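You operate a simulated robot arm through the tools that you are given. There is no shell and no other tool. Be economical: measure what you need, move in short steps, check, and stop when the job is done.

You are at the controls of a simulated two-armed robot. One attempt, no reset.

Task
Try the trolley's test plate sensor at both ends of its range, knob at 5.
Fine: knob first; free the plate's lever, slide the sensor to 0 and press the key, then to 60 and press it again; leave the lever free.

Only the result counts: the job must be done as asked and must still hold three seconds after the hand-in. Knocking over, shifting, dropping, spilling or breaking anything else fails it.

Robot
Two 7-joint arms with two-finger grippers on one trunk, on a base that drives. Base frame: it is fixed to the floor where the robot stands at the start and does not move with it; the origin is under the middle of the robot, x ahead of it, y to its left, z up; the surface under the hand at the start is at about z = 850. Readings come in mm, rad, newtons and seconds.
The left shoulder is at the start at [98, 175, 1025], the right one opposite. With the tool pointing down near the work surface each hand reaches from about 100 to 900 mm from the robot's upright axis, wherever it stands, measured 20 degrees to its own side. Places, roughly: test plate key [400, -300, 800]; test plate knob [400, -300, 600]; test plate lever [600, -400, 600]; test plate sensor [600, -300, 800]. Payload 2.94 kg a hand.
The tool frame of a hand sits at the grasp point between the pads (the TCP): z along the fingers, y along the line on which they close. The tips reach 30 mm beyond it. Largest opening 138 mm; the body of the gripper starts 109 mm behind the TCP.
Orientation is told as [roll, pitch, yaw] about the base's x, y, z axes, in that order, counted from this pose: with the fingers straight down and closing along the base's y, the tool's x points along the base's -x, its y along +y and its z along -z.

Tools
- The arms move only by the tool servo_tool. It takes "left_plan", "right_plan" or both (then of equal length, played together; a hand with none holds still); each is a list of rows, each a list of 7 numbers: the opening, from 0 (shut) to 1 (fully open), then the shift along the base's x, y, z in mm, then the turn, a rotation vector about the base's x, y, z in rad. In form: [[fingers, dx, dy, dz, wx, wy, wz], ...]. A call has 1 to 12 rows; each row shifts and turns the commanded pose from where the row before left it. Each row takes 0.2 s and may step no farther than 50 mm and 0.15 rad from the row before; otherwise, or with a gripper value out of range, the whole call is refused. A pose out of reach is approached as far as the arm can. The call stops where the force on the tool passes 40 N (or 10 N more than at its start, if that is more) or the arm is blocked; 0.2 s more then pass. The fingers move at their own pace and stop on an object; they squeeze with about 21 N. The grip force told is the motor's: it shows also when the fingers shut on nothing. Time passes only in rows, and 0.2 s behind the last, so rows that do not move let the fingers close. It gives the time, the measured TCP pose, the force on the tool (base axes), the opening and the grip force at its end, in the units of the frame above (readings bear some noise), with the torque about the TCP (base axes, N m) and any sound that the robot's microphone picked up.
- Cameras (640 x 400 px; columns grow to the right, rows downward): "scene" is now at [189.2, -42.8, 1485.8]; the picture's right is [-0.79, -0.62, 0.00], its down [-0.55, 0.71, -0.44] and it looks along [0.27, -0.35, -0.90] (base axes); focal length 256 px, centre (320, 200). "left" rides on the left gripper at [71, -19, -146] in its tool frame; the picture's right is [0.26, 0.97, 0.00], its down [-0.85, 0.23, -0.48] and it looks along [-0.46, 0.12, 0.88] (tool axes); focal length 280 px, centre (320, 200). "right" rides on the right gripper at [71, 19, -146] in its tool frame; the picture's right is [-0.26, 0.97, 0.00], its down [-0.85, -0.23, -0.48] and it looks along [-0.46, -0.12, 0.88] (tool axes); focal length 280 px, centre (320, 200). There is no depth. A picture from a camera that has moved, and an enlarged one, comes with that camera's place and axes in the base frame and with its lens. The place of the scene camera against the robot may be out by one fixed shift of up to 12 mm in any direction.
- camera(camera): a new picture of that camera. It takes no simulated time.
- lift_body(by): slides the trunk up (or, below 0, down) by that many mm; the arms and the scene camera ride with it, the base frame stays. It gives what a move gives, with no picture.
- base_move(legs): drives the robot by 1 to 6 legs, each [ahead, turn to the left] in mm and rad, along the robot's own axes; the way and the turn of a leg run together, so that a leg with both is an arc; at most 1500 mm and 3.142 rad a leg. The arms and the cameras ride along, it lands a little off, and it stops where it bumps. It gives what a move gives.
- aim_head(pan, tilt): turns the head with the scene camera to pan (to the left, within 2.094 rad either way) and tilt (down, from -0.506 to 1.204), counted from straight ahead of the robot. It gives what a move gives.
- close_up(camera, box): a new picture of the part [left, top, right, bottom] of that camera's present view, enlarged. It takes no simulated time.
- job_done(): hands the job in; it is judged then, once.

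Go step by step. Nothing tells you exact positions but the pictures and the camera data: compare them with the known pose of the tool, close in by small moves and look again before you grip or let go. The budget is 120 turns and 92 pictures, counting those below and the enlarged ones. Unless the task says otherwise, let go and move clear before handing in, and close with one line.

The tools are called after ">>>" by a JSON object that holds its "op" and its "data". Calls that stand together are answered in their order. servo_tool: Moves the arms, as the interface text tells. Its arguments: {"type":"object","properties":{"left_plan":{"type":"array"},"right_plan":{"type":"array"}},"required":[]} The other tools are called the same way: lift_body (by) slides the trunk up or down; base_move (legs) drives the base; aim_head (pan, tilt) turns the head that bears the scene camera; camera (camera) takes a picture; close_up (camera, box) takes an enlarged picture of a part of a camera's view; job_done () hands the job in.

At the start:

```text
clock: 0.0
left_tool_pos: [431.1, -25.5, 967.6]
left_orientation: [0.0, -0.001, -0.001]
left_ft_force: [0.1, -0.2, 0.1]
left_wrist_torque: [0.0, 0.01, -0.03]
left_grip_width: 138.0
left_grasp_force: 0.0
right_tool_pos: [333.0, -387.5, 972.1]
right_orientation: [0.0, 0.0, 0.0]
right_ft_force: [-0.7, -0.3, -0.4]
right_wrist_torque: [0.02, 0.01, -0.01]
right_grip_width: 138.1
right_grasp_force: 0.0
trunk travel left (down, up): [-200.0, 534.0]
robot x, y, heading: [0.3, -1.0, -0.002]
head pan, tilt: [-0.906, 1.114]
```

scene: 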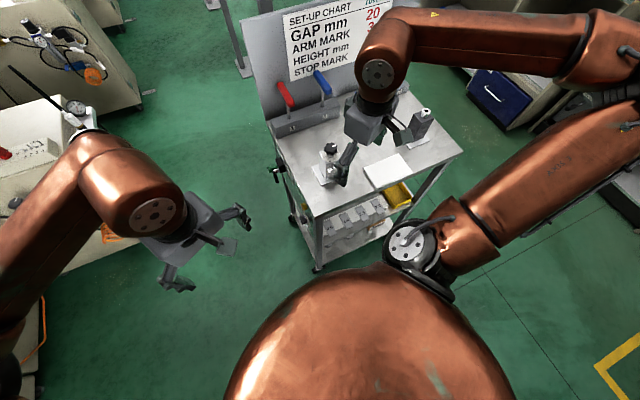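
right: 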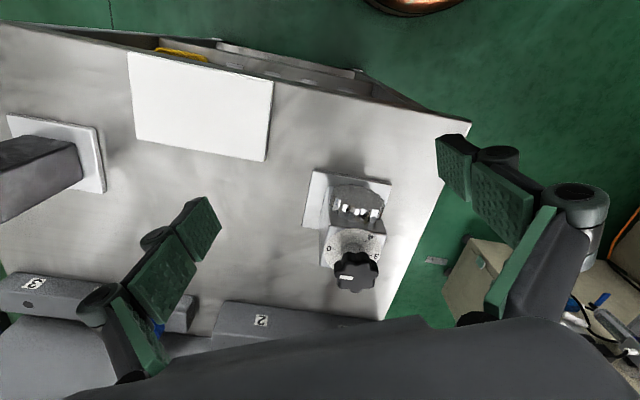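
left: 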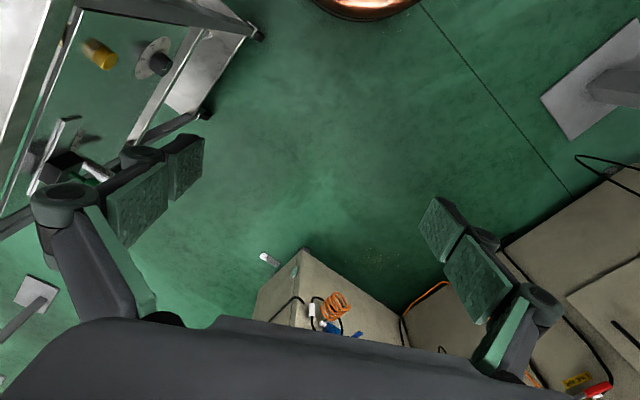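

The left hand camera shows a glassy test plate on the trolley's side with a yellow key, a knob and some kind of slide. I'll look closer at it.

>>> {"op": "close_up", "data": {"camera": "left", "box": [0, 0, 280, 220]}}

>>> {"op": "close_up", "data": {"camera": "scene", "box": [240, 80, 480, 280]}}

```text
1.82 times, centred on (140, 110) of left
camera zoom: at [361.6, -46.2, 1112.4], right [-0.26, 0.97, 0.0], down [0.85, 0.23, 0.48], along [0.46, 0.12, -0.88], focal length 510 px, centre (647, 364)
```

zoom: 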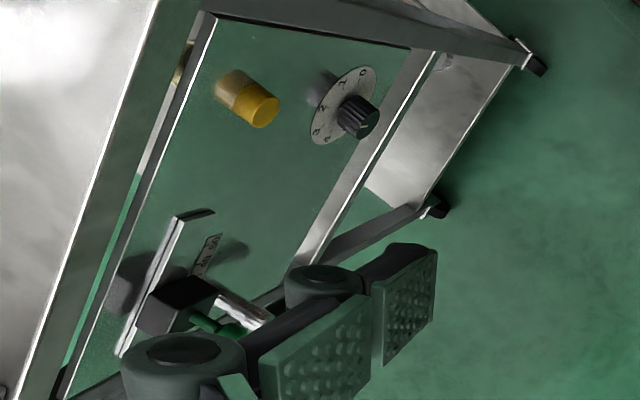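

```text
2.00 times, centred on (360, 180) of scene
camera zoom: at [189.2, -42.8, 1485.8], right [-0.79, -0.62, 0.0], down [-0.55, 0.71, -0.44], along [0.27, -0.35, -0.9], focal length 512 px, centre (240, 240)
```

zoom: 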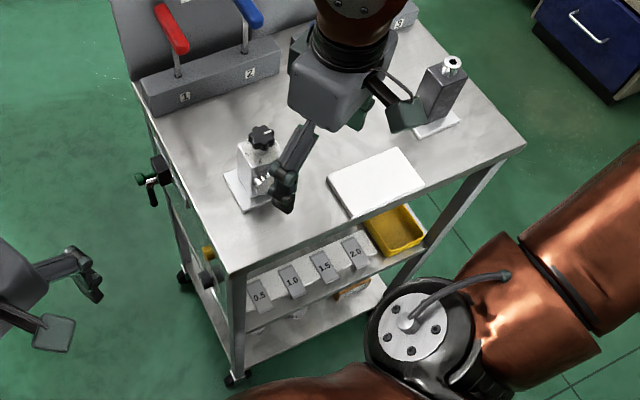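

The plate stands upright on the trolley's left side, facing about +y, near y ≈ -290. I'll turn the left hand so it points at the plate from a distance, for a square look.

>>> {"op": "servo_tool", "data": {"left_plan": [[1, 4, 4, -10, -0.1428, 0, 0], [1, 4, 4, -10, -0.1428, 0, 0], [1, 4, 4, -10, -0.1428, 0, 0], [1, 4, 4, -15, -0.1428, 0, 0], [1, 4, 4, -15, -0.1428, 0, 0], [1, 4, 4, -15, -0.1428, 0, 0], [1, 4, 4, -20, -0.1428, 0, 0], [1, 4, 4, -20, -0.1428, 0, 0], [1, 4, 4, -20, -0.1428, 0, 0], [1, 4, 4, -20, -0.1428, 0, 0], [1, 4, 4, -20, -0.1428, 0, 0], [1, 0, 0, 0, 0, 0, 0]]}}

>>> {"op": "camera", "data": {"camera": "left"}}

>>> {"op": "camera", "data": {"camera": "scene"}}

```text
clock: 2.6
left_tool_pos: [475.3, 17.8, 791.8]
left_orientation: [-1.573, 0.0, 0.0]
left_ft_force: [-0.4, -0.6, 0.2]
left_wrist_torque: [-0.01, -0.02, 0.0]
left_grip_width: 138.2
left_grasp_force: 0.1
right_tool_pos: [332.3, -385.8, 973.1]
right_orientation: [-0.001, 0.0, 0.001]
right_ft_force: [-0.4, 0.2, 0.6]
right_wrist_torque: [-0.01, -0.05, -0.01]
right_grip_width: 138.3
right_grasp_force: 0.2
trunk travel left (down, up): [-200.0, 534.0]
robot x, y, heading: [-1.1, -0.1, -0.004]
head pan, tilt: [-0.906, 1.114]
```

```text
86 pictures are left
camera left: at [405.5, 162.9, 809.9], right [-0.26, 0.0, -0.97], down [0.85, 0.48, -0.23], along [0.46, -0.88, -0.12], focal length 280 px, centre (320, 200)
```

left: 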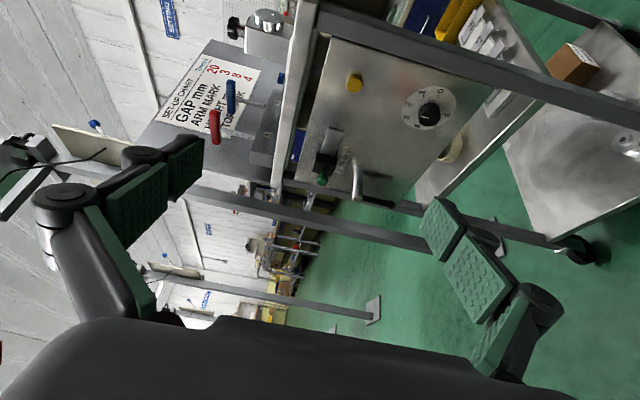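

```text
85 pictures are left
camera scene: at [188.9, -42.4, 1485.9], right [-0.79, -0.62, 0.0], down [-0.55, 0.71, -0.44], along [0.27, -0.35, -0.9], focal length 256 px, centre (320, 200)
```

scene: 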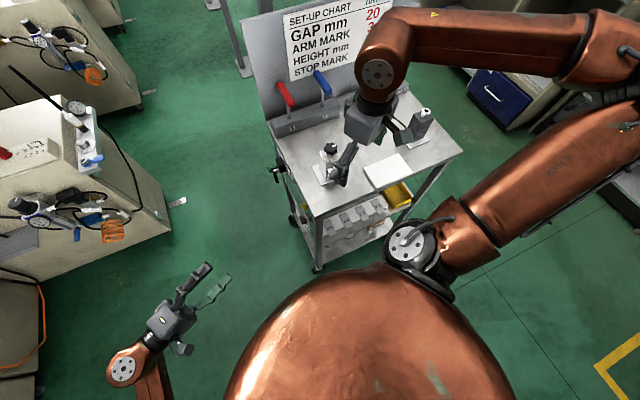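

>>> {"op": "close_up", "data": {"camera": "left", "box": [270, 30, 480, 220]}}

```text
2.11 times, centred on (375, 125) of left
camera zoom: at [405.5, 162.9, 809.9], right [-0.26, 0.0, -0.97], down [0.85, 0.48, -0.23], along [0.46, -0.88, -0.12], focal length 590 px, centre (204, 358)
```

zoom: 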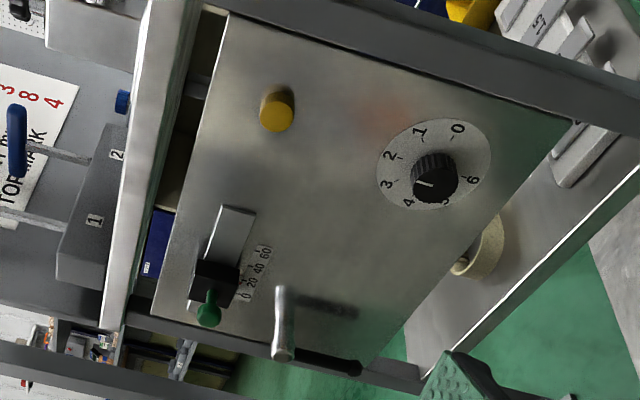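

The plate shows a yellow key, dial knob 0–6, a black sensor with green handle on a 0–60 rail (sliding along x), and a metal lever. I'll go nearer for detail and parallax.

>>> {"op": "servo_tool", "data": {"left_plan": [[1, 0, -25, -25, 0, 0, 0], [1, 0, -25, -25, 0, 0, 0], [1, 0, -25, -25, 0, 0, 0], [1, 0, -25, -25, 0, 0, 0], [1, 0, 0, 0, 0, 0, 0]]}}

>>> {"op": "camera", "data": {"camera": "left"}}

>>> {"op": "close_up", "data": {"camera": "left", "box": [190, 90, 350, 230]}}

```text
clock: 3.8
left_tool_pos: [474.7, -47.8, 724.8]
left_orientation: [-1.566, 0.006, -0.001]
left_ft_force: [0.3, -0.1, -0.6]
left_wrist_torque: [0.01, 0.0, 0.01]
left_grip_width: 137.8
left_grasp_force: 0.1
left hand out of reach, approached as far as the arm can: row 3, 4
right_tool_pos: [333.0, -386.5, 972.9]
right_orientation: [-0.001, -0.002, -0.001]
right_ft_force: [0.7, 0.8, 0.0]
right_wrist_torque: [0.02, 0.02, 0.01]
right_grip_width: 138.2
right_grasp_force: 0.1
trunk travel left (down, up): [-200.0, 534.0]
robot x, y, heading: [-2.2, 2.0, 0.001]
head pan, tilt: [-0.906, 1.114]
```

```text
83 pictures are left
camera left: at [406.1, 96.9, 745.1], right [-0.27, 0.01, -0.96], down [0.85, 0.48, -0.23], along [0.46, -0.88, -0.13], focal length 280 px, centre (320, 200)
```

left: 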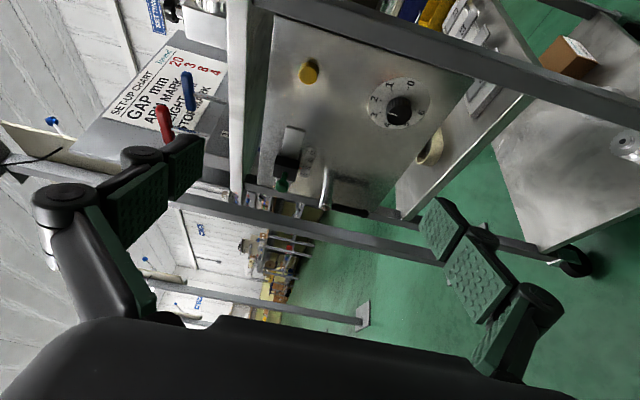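

```text
2.86 times, centred on (270, 160) of left
camera zoom: at [406.1, 96.9, 745.1], right [-0.27, 0.01, -0.96], down [0.85, 0.48, -0.23], along [0.46, -0.88, -0.13], focal length 801 px, centre (463, 314)
```

zoom: 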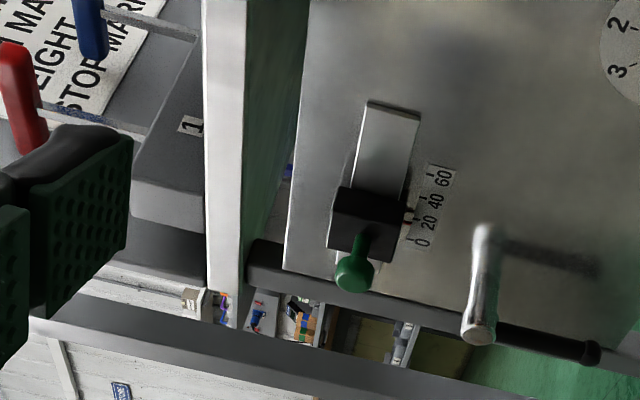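

The left arm runs out of reach from this side stance, so I'll drive round to face the plate squarely. First I raise the right hand off the table and turn the left hand to point along the robot's front.

>>> {"op": "servo_tool", "data": {"left_plan": [[1, 0, 18, 11, 0, 0, 0.1428], [1, 0, 18, 11, 0, 0, 0.1428], [1, 0, 18, 11, 0, 0, 0.1428], [1, 0, 18, 11, 0, 0, 0.1428], [1, 0, 18, 11, 0, 0, 0.1428], [1, 0, 18, 11, 0, 0, 0.1428], [1, 0, 18, 11, 0, 0, 0.1428], [1, 0, 18, 11, 0, 0, 0.1428], [1, 0, 18, 11, 0, 0, 0.1428], [1, 0, 18, 11, 0, 0, 0.1428], [1, 0, 18, 11, 0, 0, 0.1428], [1, 0, 0, 0, 0, 0, 0]], "right_plan": [[1, 0, 0, 20, 0, 0, 0], [1, 0, 0, 20, 0, 0, 0], [1, 0, 0, 20, 0, 0, 0], [1, 0, 0, 20, 0, 0, 0], [1, 0, 0, 20, 0, 0, 0], [1, 0, 0, 20, 0, 0, 0], [1, 0, 0, 20, 0, 0, 0], [1, 0, 0, 20, 0, 0, 0], [1, -10, 0, 20, 0, 0, 0], [1, -10, 0, 20, 0, 0, 0], [1, -10, 0, 0, 0, 0, 0], [1, 0, 0, 0, 0, 0, 0]]}}

>>> {"op": "aim_head", "data": {"pan": 0.8, "tilt": 0.7}}

>>> {"op": "camera", "data": {"camera": "scene"}}

```text
clock: 6.2
left_tool_pos: [448.8, 116.7, 811.0]
left_orientation: [-1.517, -0.174, 1.358]
left_ft_force: [0.4, 1.3, -0.1]
left_wrist_torque: [0.0, -0.01, 0.03]
left_grip_width: 138.0
left_grasp_force: 0.0
right_tool_pos: [305.3, -386.5, 1172.3]
right_orientation: [0.001, 0.002, -0.001]
right_ft_force: [0.7, 0.0, -0.9]
right_wrist_torque: [0.02, 0.04, 0.01]
right_grip_width: 138.1
right_grasp_force: 0.1
trunk travel left (down, up): [-200.0, 534.0]
robot x, y, heading: [2.8, 0.1, 0.001]
head pan, tilt: [-0.906, 1.114]
stopped in row 11 (left hand): the arm was blocked; the commanded pose is now the measured one
```

```text
clock: 7.9
left_tool_pos: [448.9, 118.1, 811.1]
left_orientation: [-1.515, -0.174, 1.357]
left_ft_force: [0.2, -0.1, 0.1]
left_wrist_torque: [0.0, 0.04, 0.0]
left_grip_width: 138.0
left_grasp_force: 0.1
right_tool_pos: [304.1, -385.4, 1172.5]
right_orientation: [-0.001, 0.0, 0.0]
right_ft_force: [-0.8, 0.0, 0.5]
right_wrist_torque: [0.0, 0.0, 0.01]
right_grip_width: 138.2
right_grasp_force: 0.1
trunk travel left (down, up): [-200.0, 534.0]
robot x, y, heading: [3.2, 1.9, 0.001]
head pan, tilt: [0.799, 0.7]
```

```text
81 pictures are left
camera scene: at [209.8, 67.1, 1516.7], right [0.72, -0.7, 0.0], down [-0.45, -0.46, -0.76], along [0.53, 0.55, -0.64], focal length 256 px, centre (320, 200)
```

scene: 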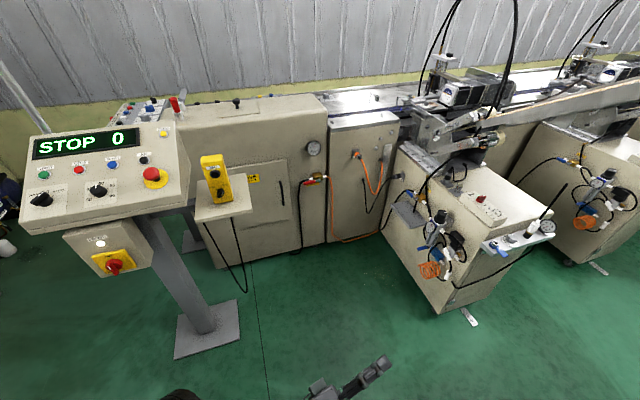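

Floor between here and the machines is clear. I'll turn left, drive ahead, then turn right to face the plate from about (490, 370).

>>> {"op": "base_move", "data": {"legs": [[0, 0.647], [610, 0], [0, -2.218]]}}

>>> {"op": "aim_head", "data": {"pan": 0.0, "tilt": 0.9}}

>>> {"op": "camera", "data": {"camera": "scene"}}

>>> {"op": "camera", "data": {"camera": "left"}}

```text
clock: 18.4
left_tool_pos: [620.5, -76.3, 811.5]
left_orientation: [-1.516, -0.173, -0.197]
left_ft_force: [0.1, -0.6, 0.4]
left_wrist_torque: [-0.04, 0.01, 0.01]
left_grip_width: 137.7
left_grasp_force: 0.1
right_tool_pos: [115.2, 60.1, 1173.0]
right_orientation: [0.0, 0.0, -1.555]
right_ft_force: [0.8, 0.4, -0.2]
right_wrist_torque: [-0.02, -0.01, 0.02]
right_grip_width: 138.0
right_grasp_force: 0.1
trunk travel left (down, up): [-200.0, 534.0]
robot x, y, heading: [497.3, 369.1, -1.553]
head pan, tilt: [0.799, 0.7]
```

```text
clock: 19.5
left_tool_pos: [620.1, -75.9, 810.8]
left_orientation: [-1.516, -0.173, -0.199]
left_ft_force: [-0.8, -0.1, -0.4]
left_wrist_torque: [-0.03, 0.02, 0.01]
left_grip_width: 138.1
left_grasp_force: 0.0
right_tool_pos: [115.2, 58.8, 1172.7]
right_orientation: [-0.001, 0.001, -1.557]
right_ft_force: [0.6, 0.5, -1.1]
right_wrist_torque: [0.02, -0.03, 0.0]
right_grip_width: 138.0
right_grasp_force: 0.1
trunk travel left (down, up): [-200.0, 534.0]
robot x, y, heading: [494.8, 373.3, -1.558]
head pan, tilt: [0.0, 0.901]
```

```text
80 pictures are left
camera scene: at [499.9, 151.6, 1500.5], right [-1.0, -0.02, 0.0], down [-0.01, 0.78, -0.62], along [0.01, -0.62, -0.78], focal length 256 px, centre (320, 200)
```

scene: 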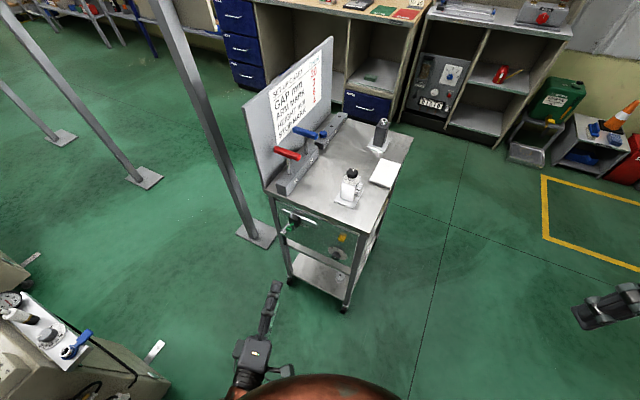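

```text
79 pictures are left
camera left: at [576.8, 79.9, 824.1], right [-0.08, 0.07, -0.99], down [0.95, 0.31, -0.05], along [0.3, -0.95, -0.09], focal length 280 px, centre (320, 200)
```

left: 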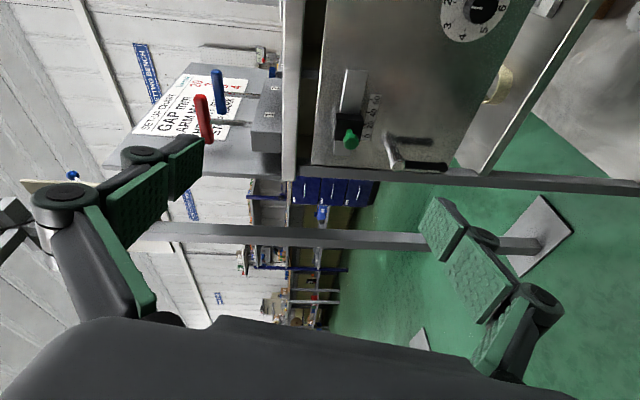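

The plate faces about (0.42, 0.91) in x-y, i.e. the trolley is turned about 25°. I'll zoom in on the current view for the lever and sensor details.

>>> {"op": "close_up", "data": {"camera": "left", "box": [300, 40, 480, 190]}}

>>> {"op": "close_up", "data": {"camera": "scene", "box": [260, 190, 380, 310]}}

```text
2.67 times, centred on (390, 115) of left
camera zoom: at [576.8, 79.9, 824.1], right [-0.08, 0.07, -0.99], down [0.95, 0.31, -0.05], along [0.3, -0.95, -0.09], focal length 748 px, centre (133, 427)
```

zoom: 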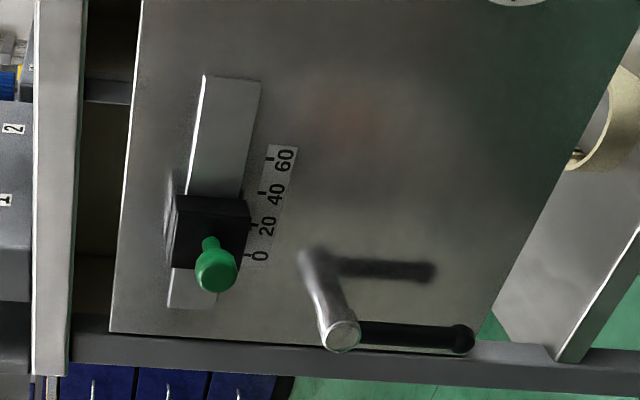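

```text
3.33 times, centred on (320, 250) of scene
camera zoom: at [499.9, 151.6, 1500.5], right [-1.0, -0.02, 0.0], down [-0.01, 0.78, -0.62], along [0.01, -0.62, -0.78], focal length 854 px, centre (320, 33)
```

zoom: 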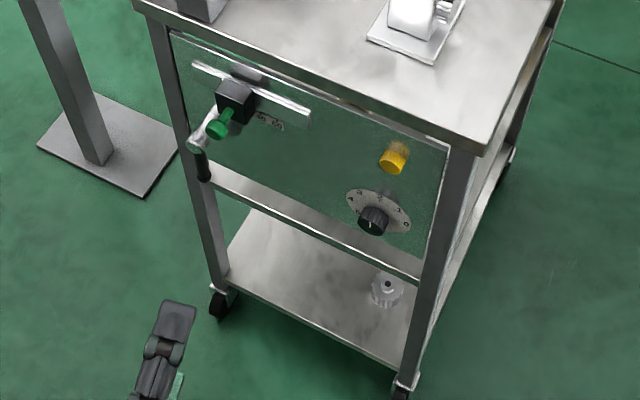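

The robot's current spot works with just a right turn to square up with the plate (heading ≈ -2.0); the features would then be ~640 ahead and 230–410 to the left, within the left arm's reach.

>>> {"op": "base_move", "data": {"legs": [[0, -0.435]]}}

>>> {"op": "camera", "data": {"camera": "scene"}}

```text
clock: 21.2
left_tool_pos: [419.0, -85.1, 810.3]
left_orientation: [-1.515, -0.171, -0.635]
left_ft_force: [-0.5, 0.6, -0.2]
left_wrist_torque: [-0.03, -0.06, 0.01]
left_grip_width: 138.1
left_grasp_force: 0.0
right_tool_pos: [18.8, 250.9, 1172.2]
right_orientation: [0.001, -0.002, -1.996]
right_ft_force: [0.2, -0.3, -0.4]
right_wrist_torque: [-0.03, -0.03, -0.04]
right_grip_width: 138.0
right_grasp_force: 0.0
trunk travel left (down, up): [-200.0, 534.0]
robot x, y, heading: [495.4, 372.9, -1.994]
head pan, tilt: [0.0, 0.901]
```

```text
76 pictures are left
camera scene: at [403.6, 172.0, 1500.5], right [-0.91, 0.41, 0.0], down [0.32, 0.71, -0.62], along [-0.25, -0.57, -0.78], focal length 256 px, centre (320, 200)
```

scene: 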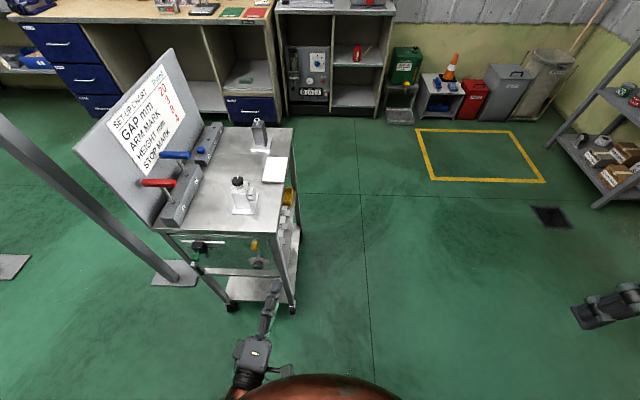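

The robot now faces the plate nearly squarely. I'll lower the trunk 150 mm and straighten the left hand to point at the plate.

>>> {"op": "lift_body", "data": {"by": -150}}

>>> {"op": "servo_tool", "data": {"left_plan": [[1, 10, 10, 10, 0.019, 0.057, 0.062], [1, 10, 10, 10, 0.019, 0.057, 0.062], [1, 10, 10, 10, 0.018, 0.057, 0.061], [1, 0, 0, 0, 0, 0, 0]]}}

>>> {"op": "camera", "data": {"camera": "left"}}

>>> {"op": "camera", "data": {"camera": "scene"}}

```text
clock: 22.9
left_tool_pos: [418.7, -94.3, 637.8]
left_orientation: [-1.463, -0.165, -0.638]
left_ft_force: [-0.2, -0.4, -0.1]
left_wrist_torque: [0.0, 0.0, 0.03]
left_grip_width: 137.8
left_grasp_force: 0.1
right_tool_pos: [5.7, 220.8, 1009.7]
right_orientation: [-0.001, 0.075, -1.996]
right_ft_force: [0.2, 0.8, 0.3]
right_wrist_torque: [-0.01, 0.01, -0.03]
right_grip_width: 137.9
right_grasp_force: 0.1
trunk travel left (down, up): [-50.0, 684.0]
robot x, y, heading: [497.3, 374.4, -1.995]
head pan, tilt: [0.0, 0.901]
```

```text
clock: 23.6
left_tool_pos: [486.6, -107.8, 645.4]
left_orientation: [-1.51, -0.169, -0.413]
left_ft_force: [-0.3, -0.7, -0.8]
left_wrist_torque: [-0.02, 0.04, -0.01]
left_grip_width: 137.9
left_grasp_force: 0.1
left hand out of reach, approached as far as the arm can: row 2
right_tool_pos: [6.0, 219.2, 1007.7]
right_orientation: [0.001, 0.076, -1.995]
right_ft_force: [1.0, 0.1, 0.2]
right_wrist_torque: [0.0, -0.01, -0.02]
right_grip_width: 138.2
right_grasp_force: 0.0
trunk travel left (down, up): [-50.0, 684.0]
robot x, y, heading: [493.9, 370.8, -1.995]
head pan, tilt: [0.0, 0.901]
stopped in row 3 (left hand): the arm was blocked; the commanded pose is now the measured one
```

```text
75 pictures are left
camera left: at [477.6, 52.9, 659.6], right [-0.06, 0.09, -0.99], down [0.99, 0.1, -0.05], along [0.09, -0.99, -0.1], focal length 280 px, centre (320, 200)
```

left: 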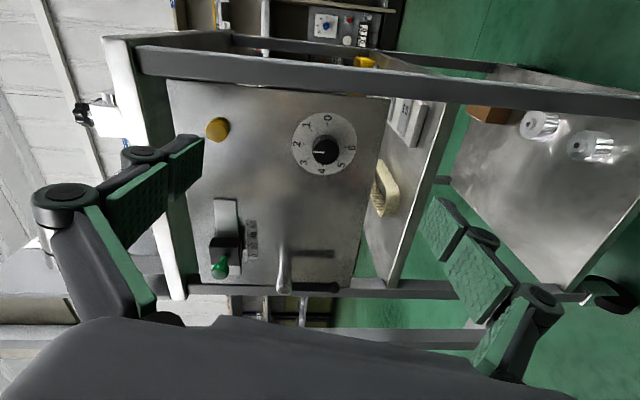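

```text
74 pictures are left
camera scene: at [342.7, 36.3, 1327.8], right [-0.91, 0.41, 0.0], down [0.32, 0.71, -0.62], along [-0.25, -0.57, -0.78], focal length 256 px, centre (320, 200)
```

scene: 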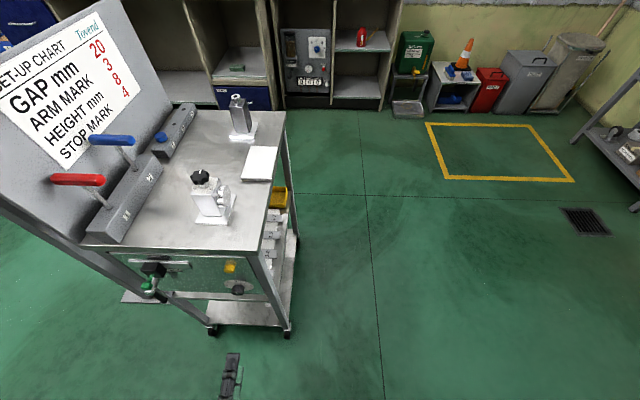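

The arm sits near a wrist limit in this roll; I'll roll the hand about its pointing axis so its fingers close horizontally (the more natural pose, also right for lever and sensor).

>>> {"op": "servo_tool", "data": {"left_plan": [[1, 0, 5, 0, -0.057, -0.128, 0], [1, 0, 5, 0, -0.057, -0.128, 0], [1, 0, 5, 0, -0.057, -0.128, 0], [1, 0, 5, 0, -0.057, -0.128, 0], [1, 0, 0, 0, -0.057, -0.128, 0], [1, 0, 0, 0, -0.057, -0.128, 0], [1, 0, 0, 0, -0.057, -0.128, 0], [1, 0, 0, 0, -0.057, -0.128, 0], [1, 0, 0, 0, -0.057, -0.128, 0], [1, 0, 0, 0, -0.057, -0.128, 0], [1, 0, 0, 0, 0, 0, 0]]}}

>>> {"op": "camera", "data": {"camera": "left"}}

```text
clock: 26.0
left_tool_pos: [606.6, -134.4, 612.7]
left_orientation: [-2.17, -1.562, 0.23]
left_ft_force: [0.1, 0.6, -0.2]
left_wrist_torque: [0.01, -0.03, 0.01]
left_grip_width: 138.2
left_grasp_force: 0.0
left hand out of reach, approached as far as the arm can: row 2, 3, 4, 5, 6, 7, 8, 9, 10
right_tool_pos: [5.3, 219.1, 1009.4]
right_orientation: [-0.001, 0.076, -1.995]
right_ft_force: [-0.9, 0.2, 0.3]
right_wrist_torque: [0.01, 0.02, 0.01]
right_grip_width: 138.0
right_grasp_force: 0.0
trunk travel left (down, up): [-50.0, 684.0]
robot x, y, heading: [493.4, 372.8, -1.995]
head pan, tilt: [0.0, 0.901]
```

```text
73 pictures are left
camera left: at [641.6, 7.4, 540.4], right [0.9, -0.35, -0.27], down [0.39, 0.36, 0.84], along [-0.19, -0.86, 0.46], focal length 280 px, centre (320, 200)
```

left: 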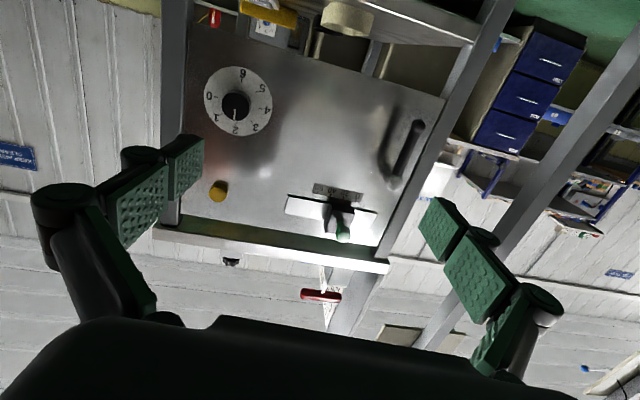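

The hand now points well at the plate with fingers closing horizontally. Triangulation gives dial ≈ (440,-297,623), key ≈ (431,-288,750), green sensor tip ≈ (615,-329,755). Zooming for the lever and knob pointer.

>>> {"op": "close_up", "data": {"camera": "left", "box": [180, 50, 460, 250]}}

>>> {"op": "close_up", "data": {"camera": "left", "box": [195, 55, 285, 145]}}

```text
2.00 times, centred on (320, 150) of left
camera zoom: at [641.6, 7.4, 540.4], right [0.9, -0.35, -0.27], down [0.39, 0.36, 0.84], along [-0.19, -0.86, 0.46], focal length 561 px, centre (320, 300)
```

zoom: 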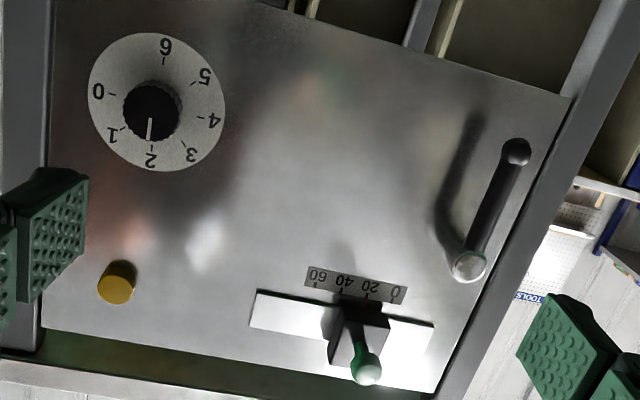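

```text
4.44 times, centred on (240, 100) of left
camera zoom: at [641.6, 7.4, 540.4], right [0.9, -0.35, -0.27], down [0.39, 0.36, 0.84], along [-0.19, -0.86, 0.46], focal length 1246 px, centre (676, 644)
```

zoom: 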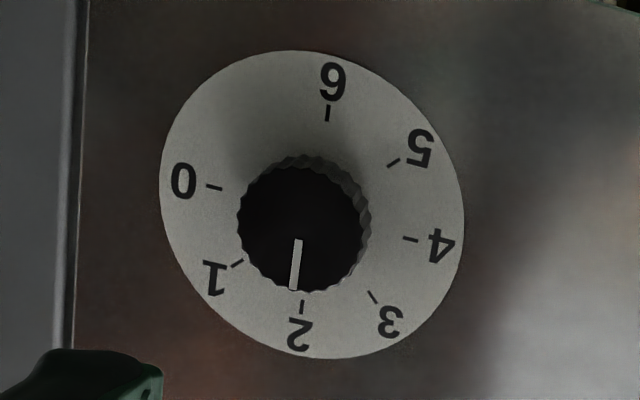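

The knob points at 2; numbers rise counter-clockwise (seen from the front) 45° apart, so it needs +135° to 5. I'll pre-roll the hand about +60° the other way while moving to a standoff in front of the knob.

>>> {"op": "servo_tool", "data": {"left_plan": [[0.5, -14, -7, 1, -0.057, -0.118, -0.011], [0.5, -14, -7, 1, -0.057, -0.118, -0.011], [0.5, -14, -7, 1, -0.057, -0.118, -0.011], [0.5, -14, -7, 1, -0.057, -0.118, -0.011], [0.5, -14, -7, 1, -0.057, -0.118, -0.011], [0.5, -14, -7, 2, -0.057, -0.118, -0.011], [0.5, -15, -6, 2, -0.057, -0.118, -0.011], [0.5, -16, -6, 2, -0.057, -0.118, -0.01], [0.5, 0, 0, 0, 0, 0, 0]]}}

>>> {"op": "camera", "data": {"camera": "left"}}

```text
clock: 28.0
left_tool_pos: [705.7, -297.9, 803.7]
left_orientation: [1.608, -0.531, 2.637]
left_ft_force: [-0.8, 0.2, -0.1]
left_wrist_torque: [0.0, 0.01, -0.06]
left_grip_width: 69.1
left_grasp_force: 0.0
left hand out of reach, approached as far as the arm can: row 1, 2, 3, 4, 5, 6, 7, 8
right_tool_pos: [5.7, 220.6, 1008.7]
right_orientation: [0.001, 0.074, -1.994]
right_ft_force: [0.5, 0.2, -0.1]
right_wrist_torque: [-0.02, -0.01, 0.0]
right_grip_width: 137.9
right_grasp_force: 0.0
trunk travel left (down, up): [-50.0, 684.0]
robot x, y, heading: [494.9, 370.3, -1.994]
head pan, tilt: [0.0, 0.901]
```

```text
70 pictures are left
camera left: at [819.9, -195.2, 746.3], right [0.64, -0.32, 0.7], down [-0.31, 0.72, 0.61], along [-0.7, -0.61, 0.37], focal length 280 px, centre (320, 200)
```

left: 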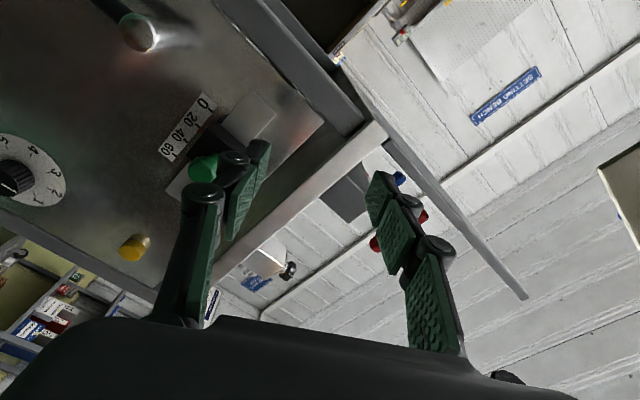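

The commanded pose had gone out of reach (the hand was too close to the body), so the arm drifted toward the sensor. I'll back the base straight out from the plate to get clear, then raise the trunk to unfold the shoulders.

>>> {"op": "base_move", "data": {"legs": [[-150, 0]]}}

>>> {"op": "camera", "data": {"camera": "scene"}}

```text
clock: 29.4
left_tool_pos: [768.1, -158.5, 803.7]
left_orientation: [1.606, -0.532, 2.636]
left_ft_force: [-0.4, 1.3, -0.7]
left_wrist_torque: [0.02, 0.0, 0.0]
left_grip_width: 69.2
left_grasp_force: 0.1
right_tool_pos: [67.4, 357.4, 1009.8]
right_orientation: [0.0, 0.075, -1.996]
right_ft_force: [0.1, -0.6, 0.5]
right_wrist_torque: [-0.03, 0.0, 0.05]
right_grip_width: 137.8
right_grasp_force: 0.0
trunk travel left (down, up): [-50.0, 684.0]
robot x, y, heading: [555.7, 508.0, -1.995]
head pan, tilt: [0.0, 0.901]
```

```text
69 pictures are left
camera scene: at [405.4, 174.1, 1328.0], right [-0.91, 0.41, 0.0], down [0.32, 0.71, -0.62], along [-0.26, -0.57, -0.78], focal length 256 px, centre (320, 200)
```

scene: 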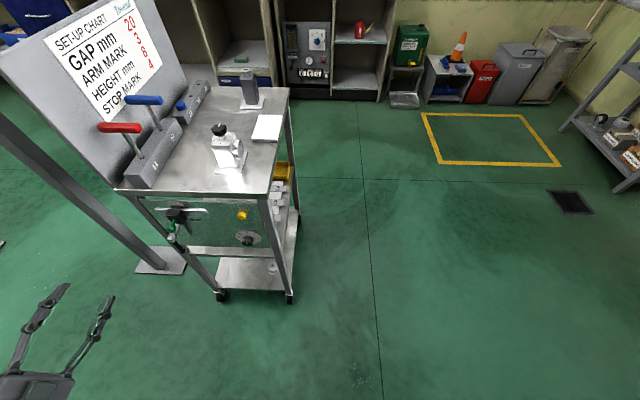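

Clear now. I'll raise the trunk back to its starting height.

>>> {"op": "lift_body", "data": {"by": 150}}

>>> {"op": "servo_tool", "data": {"left_plan": [[0.5, 0, 0, 0, 0, 0, 0]]}}

```text
clock: 31.1
left_tool_pos: [779.8, -136.1, 993.3]
left_orientation: [1.707, -0.527, 2.586]
left_ft_force: [-0.1, -0.5, -1.1]
left_wrist_torque: [-0.02, 0.02, 0.01]
left_grip_width: 69.0
left_grasp_force: 0.2
right_tool_pos: [67.4, 357.3, 1157.9]
right_orientation: [0.0, 0.077, -1.995]
right_ft_force: [0.5, -0.4, -0.1]
right_wrist_torque: [0.01, -0.02, -0.02]
right_grip_width: 138.1
right_grasp_force: 0.0
trunk travel left (down, up): [-200.0, 534.0]
robot x, y, heading: [558.6, 511.9, -1.998]
head pan, tilt: [0.0, 0.901]
```

```text
clock: 31.6
left_tool_pos: [779.7, -135.2, 993.0]
left_orientation: [1.704, -0.526, 2.584]
left_ft_force: [0.2, -0.2, -0.3]
left_wrist_torque: [-0.01, -0.01, 0.0]
left_grip_width: 69.0
left_grasp_force: 0.0
right_tool_pos: [67.1, 357.0, 1159.1]
right_orientation: [0.0, 0.073, -1.994]
right_ft_force: [0.3, -0.2, 0.1]
right_wrist_torque: [0.01, -0.03, 0.0]
right_grip_width: 137.8
right_grasp_force: 0.0
trunk travel left (down, up): [-200.0, 534.0]
robot x, y, heading: [555.1, 510.7, -2.0]
head pan, tilt: [0.0, 0.901]
```

Now move to the standoff in front of the knob, correcting the pitch and yaw slightly.

>>> {"op": "servo_tool", "data": {"left_plan": [[0.5, -23.7, -3.7, -30.8, 0.035, -0.017, 0.013], [0.5, -23.7, -3.7, -30.8, 0.035, -0.017, 0.013], [0.5, -23.7, -3.7, -30.8, 0.034, -0.016, 0.014], [0.5, -23.7, -3.7, -30.8, 0, 0, 0], [0.5, -23.7, -3.7, -30.8, 0, 0, 0], [0.5, -23.7, -3.7, -30.8, 0, 0, 0], [0.5, -23.7, -3.7, -30.8, 0, 0, 0], [0.5, -23.7, -3.7, -30.8, 0, 0, 0], [0.5, -23.7, -3.7, -30.8, 0, 0, 0], [0.5, -23.7, -3.7, -30.8, 0, 0, 0], [0.5, -23.7, -3.7, -30.8, 0, 0, 0], [0.5, -23.7, -3.7, -30.8, 0, 0, 0]]}}

>>> {"op": "camera", "data": {"camera": "left"}}

```text
clock: 34.1
left_tool_pos: [612.8, -187.6, 986.1]
left_orientation: [1.555, -0.537, 2.696]
left_ft_force: [0.3, 0.2, 0.4]
left_wrist_torque: [0.0, 0.0, -0.02]
left_grip_width: 68.8
left_grasp_force: 0.1
left hand out of reach, approached as far as the arm can: row 1, 2, 3, 4, 5, 6, 7, 8, 9, 10, 11, 12
right_tool_pos: [68.4, 356.5, 1157.6]
right_orientation: [0.001, 0.076, -1.995]
right_ft_force: [0.4, -0.2, -0.2]
right_wrist_torque: [0.04, 0.0, 0.03]
right_grip_width: 138.0
right_grasp_force: 0.1
trunk travel left (down, up): [-200.0, 534.0]
robot x, y, heading: [555.7, 510.4, -1.992]
head pan, tilt: [0.0, 0.901]
```

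```text
68 pictures are left
camera left: at [724.7, -79.7, 934.7], right [0.64, -0.32, 0.7], down [-0.34, 0.69, 0.64], along [-0.69, -0.65, 0.33], focal length 280 px, centre (320, 200)
```

left: 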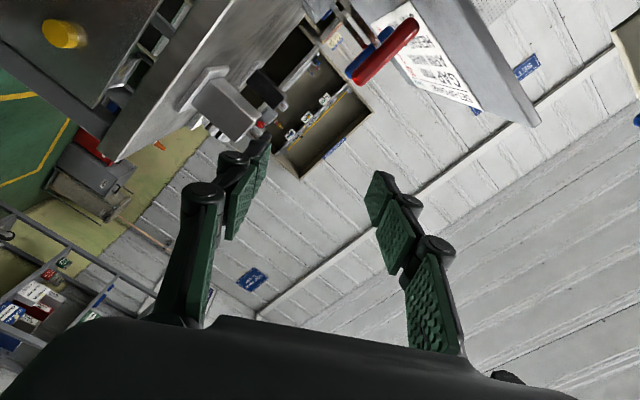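

The arm can't go low with the trunk high. I'll lower the trunk again (now with more distance to the plate), then go back to the natural roll.

>>> {"op": "lift_body", "data": {"by": -150}}

>>> {"op": "servo_tool", "data": {"left_plan": [[0.5, 5, 10, 0, 0.057, 0.118, 0], [0.5, 5, 10, 0, 0.057, 0.118, 0], [0.5, 5, 10, 0, 0.057, 0.118, 0], [0.5, 5, 10, 0, 0.057, 0.118, 0]]}}

```text
clock: 35.9
left_tool_pos: [593.7, -231.1, 732.8]
left_orientation: [1.325, -0.528, 2.812]
left_ft_force: [0.3, -0.1, -0.1]
left_wrist_torque: [0.03, -0.02, 0.0]
left_grip_width: 69.0
left_grasp_force: 0.0
right_tool_pos: [68.8, 357.9, 1008.9]
right_orientation: [-0.001, 0.074, -1.994]
right_ft_force: [0.0, 0.0, -0.1]
right_wrist_torque: [-0.06, 0.07, -0.01]
right_grip_width: 138.3
right_grasp_force: 0.0
trunk travel left (down, up): [-50.0, 684.0]
robot x, y, heading: [562.5, 507.7, -1.993]
head pan, tilt: [0.0, 0.901]
```

```text
clock: 36.9
left_tool_pos: [613.6, -192.1, 732.2]
left_orientation: [1.2, -1.049, 2.901]
left_ft_force: [0.6, -0.2, -0.3]
left_wrist_torque: [0.01, 0.0, 0.0]
left_grip_width: 69.0
left_grasp_force: 0.1
right_tool_pos: [66.9, 358.2, 1008.4]
right_orientation: [0.001, 0.075, -1.995]
right_ft_force: [-0.3, -0.4, -0.4]
right_wrist_torque: [0.01, 0.0, -0.01]
right_grip_width: 138.1
right_grasp_force: 0.1
trunk travel left (down, up): [-50.0, 684.0]
robot x, y, heading: [560.3, 507.9, -1.995]
head pan, tilt: [0.0, 0.901]
```

The arm follows again. Move to the knob standoff, correcting yaw and pitch.

>>> {"op": "servo_tool", "data": {"left_plan": [[0.5, -19.7, 2.2, -18.2, -0.027, 0.013, 0.0195], [0.5, -19.7, 2.2, -18.2, -0.027, 0.013, 0.0195], [0.5, -19.7, 2.2, -18.2, -0.027, 0.013, 0.0195], [0.5, -19.7, 2.2, -18.2, -0.027, 0.013, 0.0195], [0.5, -19.7, 2.2, -18.2, -0.027, 0.013, 0.0195], [0.5, -19.7, 2.2, -18.2, -0.027, 0.013, 0.0195], [0.5, 0, 0, 0, 0, 0, 0]]}}

>>> {"op": "camera", "data": {"camera": "left"}}

```text
clock: 38.5
left_tool_pos: [601.2, -223.8, 731.6]
left_orientation: [1.522, -1.072, 2.72]
left_ft_force: [0.1, 0.5, 0.8]
left_wrist_torque: [0.01, 0.01, 0.03]
left_grip_width: 69.0
left_grasp_force: 0.1
left hand out of reach, approached as far as the arm can: row 1, 2, 3, 4, 5, 6
right_tool_pos: [67.2, 356.4, 1008.8]
right_orientation: [0.001, 0.075, -1.995]
right_ft_force: [1.0, 0.4, 1.4]
right_wrist_torque: [0.02, -0.03, 0.02]
right_grip_width: 137.8
right_grasp_force: 0.0
trunk travel left (down, up): [-50.0, 684.0]
robot x, y, heading: [559.0, 511.0, -1.995]
head pan, tilt: [0.0, 0.901]
```

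```text
67 pictures are left
camera left: at [682.7, -101.0, 663.4], right [0.87, -0.44, 0.23], down [0.02, 0.5, 0.87], along [-0.5, -0.75, 0.44], focal length 280 px, centre (320, 200)
```

left: 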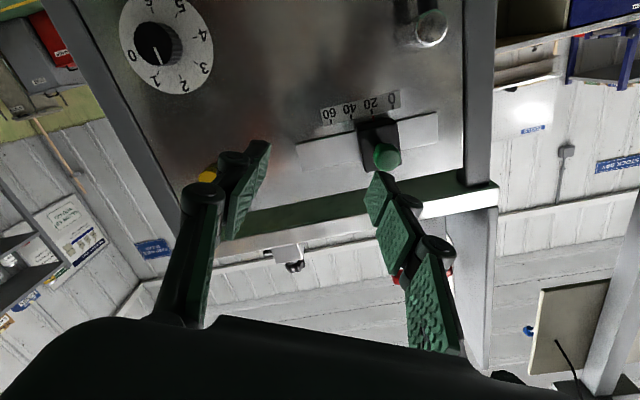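

Orientation is right but the arm stalls short of the target at this roll. I'll pull the commanded point further out and unroll to natural, to see whether it becomes reachable.

>>> {"op": "servo_tool", "data": {"left_plan": [[0.5, 15, 30, 15, 0.053, 0.11, 0], [0.5, 15, 30, 15, 0.053, 0.11, 0], [0.5, 0, 0, 0, 0.053, 0.11, 0], [0.5, 0, 0, 0, 0.053, 0.11, 0], [0.5, 0, 0, 0, 0, 0, 0]]}}

```text
clock: 39.7
left_tool_pos: [639.1, -199.0, 745.0]
left_orientation: [1.281, -1.555, 2.987]
left_ft_force: [0.1, -0.2, -0.5]
left_wrist_torque: [-0.01, 0.02, 0.0]
left_grip_width: 68.9
left_grasp_force: 0.2
left hand out of reach, approached as far as the arm can: row 1, 2
right_tool_pos: [68.0, 357.0, 1008.9]
right_orientation: [0.0, 0.076, -1.995]
right_ft_force: [0.3, -0.8, -0.5]
right_wrist_torque: [-0.03, 0.01, -0.02]
right_grip_width: 138.0
right_grasp_force: 0.0
trunk travel left (down, up): [-50.0, 684.0]
robot x, y, heading: [557.8, 506.7, -1.999]
head pan, tilt: [0.0, 0.901]
```

Test small moves in this natural-roll pose to see which directions respond.

>>> {"op": "servo_tool", "data": {"left_plan": [[0.5, 0, 0, -20, 0, 0, 0], [0.5, 0, 0, -20, 0, 0, 0], [0.5, 0, 0, -20, 0, 0, 0], [0.5, 0, 0, 0, 0, 0, 0]]}}

>>> {"op": "servo_tool", "data": {"left_plan": [[0.5, -18, 8, 0, 0, 0, 0], [0.5, -18, 8, 0, 0, 0, 0], [0.5, -18, 8, 0, 0, 0, 0], [0.5, 0, 0, 0, 0, 0, 0]]}}

```text
clock: 40.7
left_tool_pos: [640.0, -200.9, 684.8]
left_orientation: [1.284, -1.556, 2.986]
left_ft_force: [-0.1, -0.2, -0.4]
left_wrist_torque: [-0.03, 0.01, 0.0]
left_grip_width: 69.1
left_grasp_force: 0.1
right_tool_pos: [67.2, 357.0, 1008.8]
right_orientation: [-0.001, 0.074, -1.993]
right_ft_force: [-0.1, 0.0, -0.6]
right_wrist_torque: [-0.03, 0.02, 0.01]
right_grip_width: 138.2
right_grasp_force: 0.1
trunk travel left (down, up): [-50.0, 684.0]
robot x, y, heading: [553.3, 507.9, -2.0]
head pan, tilt: [0.0, 0.901]
```

```text
clock: 41.7
left_tool_pos: [584.7, -175.4, 685.5]
left_orientation: [1.286, -1.554, 2.982]
left_ft_force: [0.5, 0.1, 0.0]
left_wrist_torque: [-0.02, -0.03, -0.07]
left_grip_width: 69.2
left_grasp_force: 0.2
right_tool_pos: [68.6, 356.5, 1007.7]
right_orientation: [-0.001, 0.075, -1.994]
right_ft_force: [-0.7, 0.0, 1.1]
right_wrist_torque: [-0.01, -0.01, 0.01]
right_grip_width: 138.1
right_grasp_force: 0.1
trunk travel left (down, up): [-50.0, 684.0]
robot x, y, heading: [558.1, 508.7, -1.996]
head pan, tilt: [0.0, 0.901]
```

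It responds precisely with natural roll. Continue to the knob standoff.

>>> {"op": "servo_tool", "data": {"left_plan": [[0.5, -22, -1, -15.5, 0, 0, 0], [0.5, -22, -1, -15.5, 0, 0, 0], [0.5, -22, -1, -15.5, 0, 0, 0], [0.5, -23, -1, -15.5, 0, 0, 0], [0.5, 0, 0, 0, 0, 0, 0]]}}

>>> {"op": "camera", "data": {"camera": "left"}}

```text
clock: 42.9
left_tool_pos: [554.6, -199.2, 642.2]
left_orientation: [0.895, -1.559, -2.922]
left_ft_force: [0.4, 1.2, 0.5]
left_wrist_torque: [-0.04, 0.01, 0.01]
left_grip_width: 68.9
left_grasp_force: 0.1
left hand out of reach, approached as far as the arm can: row 2, 3, 4
right_tool_pos: [67.4, 356.8, 1007.8]
right_orientation: [-0.001, 0.074, -1.994]
right_ft_force: [0.2, -0.9, -0.1]
right_wrist_torque: [-0.01, 0.01, -0.02]
right_grip_width: 138.4
right_grasp_force: 0.1
trunk travel left (down, up): [-50.0, 684.0]
robot x, y, heading: [560.1, 506.3, -1.996]
head pan, tilt: [0.0, 0.901]
```

```text
66 pictures are left
camera left: at [604.4, -60.7, 571.2], right [0.87, -0.43, -0.25], down [0.41, 0.32, 0.85], along [-0.28, -0.85, 0.45], focal length 280 px, centre (320, 200)
```

left: 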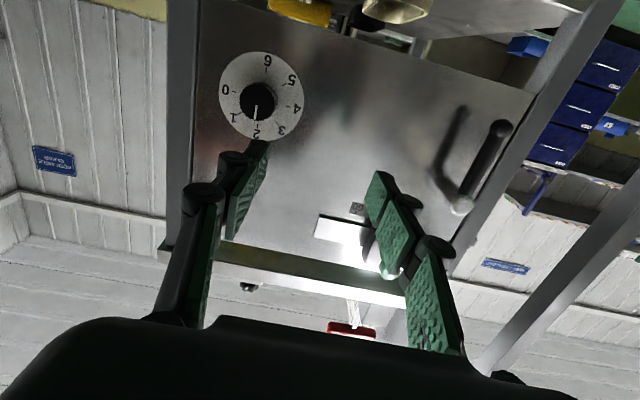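

The arm is limited going inward with this roll; negative roll seems to give more inward range. I'll step back a bit, roll −0.56 rad, then move inward.

>>> {"op": "servo_tool", "data": {"left_plan": [[0.5, 8, 15, 0, 0.061, 0.126, 0], [0.5, 8, 15, 0, 0.061, 0.126, 0], [0.5, 0, 0, 0, 0.061, 0.126, 0], [0.5, 0, 0, 0, 0.061, 0.126, 0], [0.5, 0, 0, 0, 0, 0, 0]]}}

>>> {"op": "servo_tool", "data": {"left_plan": [[0.5, -18, 8, 0, 0, 0, 0], [0.5, -18, 8, 0, 0, 0, 0], [0.5, 0, 0, 0, 0, 0, 0]]}}

```text
clock: 44.1
left_tool_pos: [572.5, -169.7, 640.9]
left_orientation: [-1.555, -1.022, -0.46]
left_ft_force: [0.2, 0.9, -0.2]
left_wrist_torque: [0.02, -0.04, -0.01]
left_grip_width: 69.0
left_grasp_force: 0.1
right_tool_pos: [68.4, 356.6, 1007.6]
right_orientation: [0.0, 0.074, -1.995]
right_ft_force: [-0.1, -0.8, 0.6]
right_wrist_torque: [0.0, -0.03, 0.0]
right_grip_width: 138.1
right_grasp_force: 0.0
trunk travel left (down, up): [-50.0, 684.0]
robot x, y, heading: [556.6, 510.1, -1.992]
head pan, tilt: [0.0, 0.901]
```

```text
clock: 44.9
left_tool_pos: [535.0, -153.8, 642.6]
left_orientation: [-1.556, -1.026, -0.459]
left_ft_force: [-0.2, 0.1, -0.6]
left_wrist_torque: [0.0, 0.01, 0.01]
left_grip_width: 68.8
left_grasp_force: 0.1
right_tool_pos: [66.5, 356.1, 1007.8]
right_orientation: [-0.001, 0.075, -1.995]
right_ft_force: [-0.2, 0.1, 1.0]
right_wrist_torque: [-0.01, -0.02, 0.0]
right_grip_width: 137.8
right_grasp_force: 0.1
trunk travel left (down, up): [-50.0, 684.0]
robot x, y, heading: [558.2, 506.7, -1.989]
head pan, tilt: [0.0, 0.901]
```

Moves exactly. Continue to the knob standoff.

>>> {"op": "servo_tool", "data": {"left_plan": [[0.5, -20, -12, -10, 0, 0, 0], [0.5, -19, -13, -9, 0, 0, 0], [0.5, 0, 0, 0, 0, 0, 0]]}}

>>> {"op": "camera", "data": {"camera": "left"}}

```text
clock: 45.7
left_tool_pos: [496.4, -180.0, 622.6]
left_orientation: [-1.558, -1.027, -0.459]
left_ft_force: [0.1, 0.4, 0.4]
left_wrist_torque: [0.0, -0.01, 0.0]
left_grip_width: 68.9
left_grasp_force: 0.0
right_tool_pos: [67.9, 357.3, 1008.7]
right_orientation: [0.0, 0.075, -1.994]
right_ft_force: [-0.6, 0.0, 0.5]
right_wrist_torque: [-0.01, 0.04, 0.0]
right_grip_width: 138.1
right_grasp_force: 0.1
trunk travel left (down, up): [-50.0, 684.0]
robot x, y, heading: [556.0, 511.4, -1.997]
head pan, tilt: [0.0, 0.901]
```

```text
65 pictures are left
camera left: at [512.5, -25.8, 572.6], right [0.62, -0.29, -0.72], down [0.78, 0.15, 0.61], along [-0.07, -0.94, 0.32], focal length 280 px, centre (320, 200)
```

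left: 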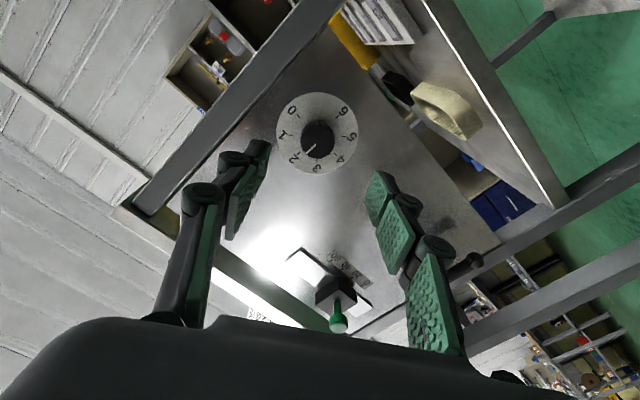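

Dial location confirmed. Advance along the normal so the knob sits between the pads.

>>> {"op": "servo_tool", "data": {"left_plan": [[0.5, -14, -28, 0.3, 0, 0, 0], [0.5, -14, -28, 0.3, 0, 0, 0], [0.5, -8, -17, 0, 0, 0, 0], [0.5, -3, -6, 0, 0, 0, 0], [0.5, 0, 0, 0, 0, 0, 0]]}}

>>> {"op": "camera", "data": {"camera": "left"}}

```text
clock: 46.9
left_tool_pos: [456.2, -258.9, 623.6]
left_orientation: [-1.557, -1.025, -0.461]
left_ft_force: [0.9, -0.5, 0.3]
left_wrist_torque: [-0.02, 0.01, -0.02]
left_grip_width: 69.2
left_grasp_force: 0.1
right_tool_pos: [66.7, 357.1, 1007.4]
right_orientation: [-0.001, 0.073, -1.994]
right_ft_force: [0.1, -0.6, 0.2]
right_wrist_torque: [-0.02, -0.03, 0.01]
right_grip_width: 137.9
right_grasp_force: 0.1
trunk travel left (down, up): [-50.0, 684.0]
robot x, y, heading: [558.1, 508.2, -1.994]
head pan, tilt: [0.0, 0.901]
```

```text
64 pictures are left
camera left: at [473.2, -104.5, 573.5], right [0.62, -0.29, -0.72], down [0.78, 0.15, 0.61], along [-0.07, -0.94, 0.32], focal length 280 px, centre (320, 200)
```

left: 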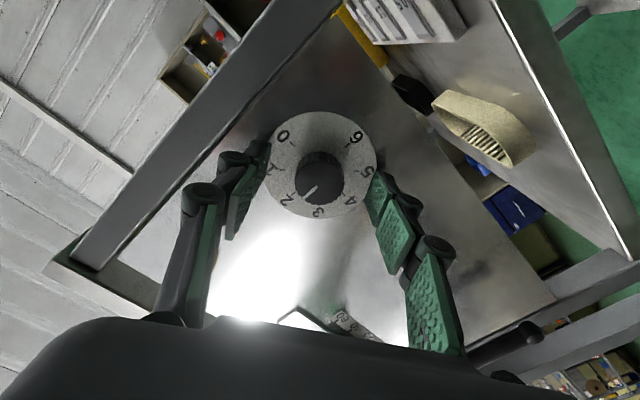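

The knob is centered between the fingers. Advance 5 mm and close.

>>> {"op": "servo_tool", "data": {"left_plan": [[0.5, -2, -4, 0, 0, 0, 0], [0.35, 0, 0, 0, 0, 0, 0], [0.2, 0, 0, 0, 0, 0, 0], [0.0, 0, 0, 0, 0, 0, 0], [0.0, 0, 0, 0, 0, 0, 0], [0.0, 0, 0, 0, 0, 0, 0]]}}

```text
clock: 48.3
left_tool_pos: [455.3, -261.5, 624.2]
left_orientation: [-1.556, -1.026, -0.459]
left_ft_force: [-3.6, -0.3, 2.0]
left_wrist_torque: [0.05, 0.0, -0.14]
left_grip_width: 31.1
left_grasp_force: 45.4
right_tool_pos: [66.6, 356.0, 1006.5]
right_orientation: [0.0, 0.075, -1.995]
right_ft_force: [0.4, 0.2, -0.2]
right_wrist_torque: [0.0, 0.0, 0.0]
right_grip_width: 138.0
right_grasp_force: 0.1
trunk travel left (down, up): [-50.0, 684.0]
robot x, y, heading: [558.6, 511.2, -1.993]
head pan, tilt: [0.0, 0.901]
```

Gripped (31 mm). Turn it counter-clockwise by 0.84 rad and check.

>>> {"op": "servo_tool", "data": {"left_plan": [[0, 0, 0, 0, 0.061, 0.126, 0], [0, 0, 0, 0, 0.061, 0.126, 0], [0, 0, 0, 0, 0.061, 0.126, 0], [0, 0, 0, 0, 0.061, 0.126, 0], [0, 0, 0, 0, 0.061, 0.126, 0], [0, 0, 0, 0, 0.061, 0.126, 0], [0, 0, 0, 0, 0, 0, 0]]}}

>>> {"op": "camera", "data": {"camera": "left"}}

```text
clock: 49.9
left_tool_pos: [454.1, -261.6, 624.5]
left_orientation: [-1.564, -0.185, -0.457]
left_ft_force: [-11.6, -5.1, 8.0]
left_wrist_torque: [-0.14, 0.03, -0.55]
left_grip_width: 31.5
left_grasp_force: 45.0
right_tool_pos: [66.3, 356.8, 1009.5]
right_orientation: [-0.002, 0.076, -1.994]
right_ft_force: [-0.3, -0.4, 0.2]
right_wrist_torque: [0.0, -0.01, -0.01]
right_grip_width: 138.0
right_grasp_force: 0.1
trunk travel left (down, up): [-50.0, 684.0]
robot x, y, heading: [555.9, 508.0, -1.994]
head pan, tilt: [0.0, 0.901]
```

```text
63 pictures are left
camera left: at [454.1, -99.9, 630.9], right [-0.07, 0.04, -1.0], down [1.0, 0.04, -0.07], along [0.04, -1.0, -0.04], focal length 280 px, centre (320, 200)
```

left: 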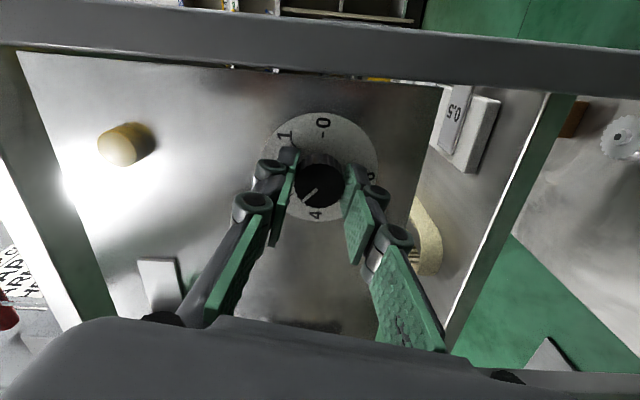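

It turned to about 3. Continue in small steps.

>>> {"op": "servo_tool", "data": {"left_plan": [[0, 0, 0, 0, 0.061, 0.126, 0], [0, 0, 0, 0, 0.061, 0.126, 0], [0, 0, 0, 0, 0, 0, 0]]}}

```text
clock: 50.7
left_tool_pos: [455.2, -261.7, 625.4]
left_orientation: [-1.566, 0.095, -0.457]
left_ft_force: [-13.2, -6.2, 12.7]
left_wrist_torque: [-0.36, 0.15, -0.46]
left_grip_width: 31.5
left_grasp_force: 45.2
right_tool_pos: [67.1, 357.4, 1007.8]
right_orientation: [0.001, 0.075, -1.992]
right_ft_force: [0.5, 1.1, 0.0]
right_wrist_torque: [0.0, 0.0, 0.02]
right_grip_width: 138.0
right_grasp_force: 0.1
trunk travel left (down, up): [-50.0, 684.0]
robot x, y, heading: [557.7, 506.3, -1.997]
head pan, tilt: [0.0, 0.901]
```

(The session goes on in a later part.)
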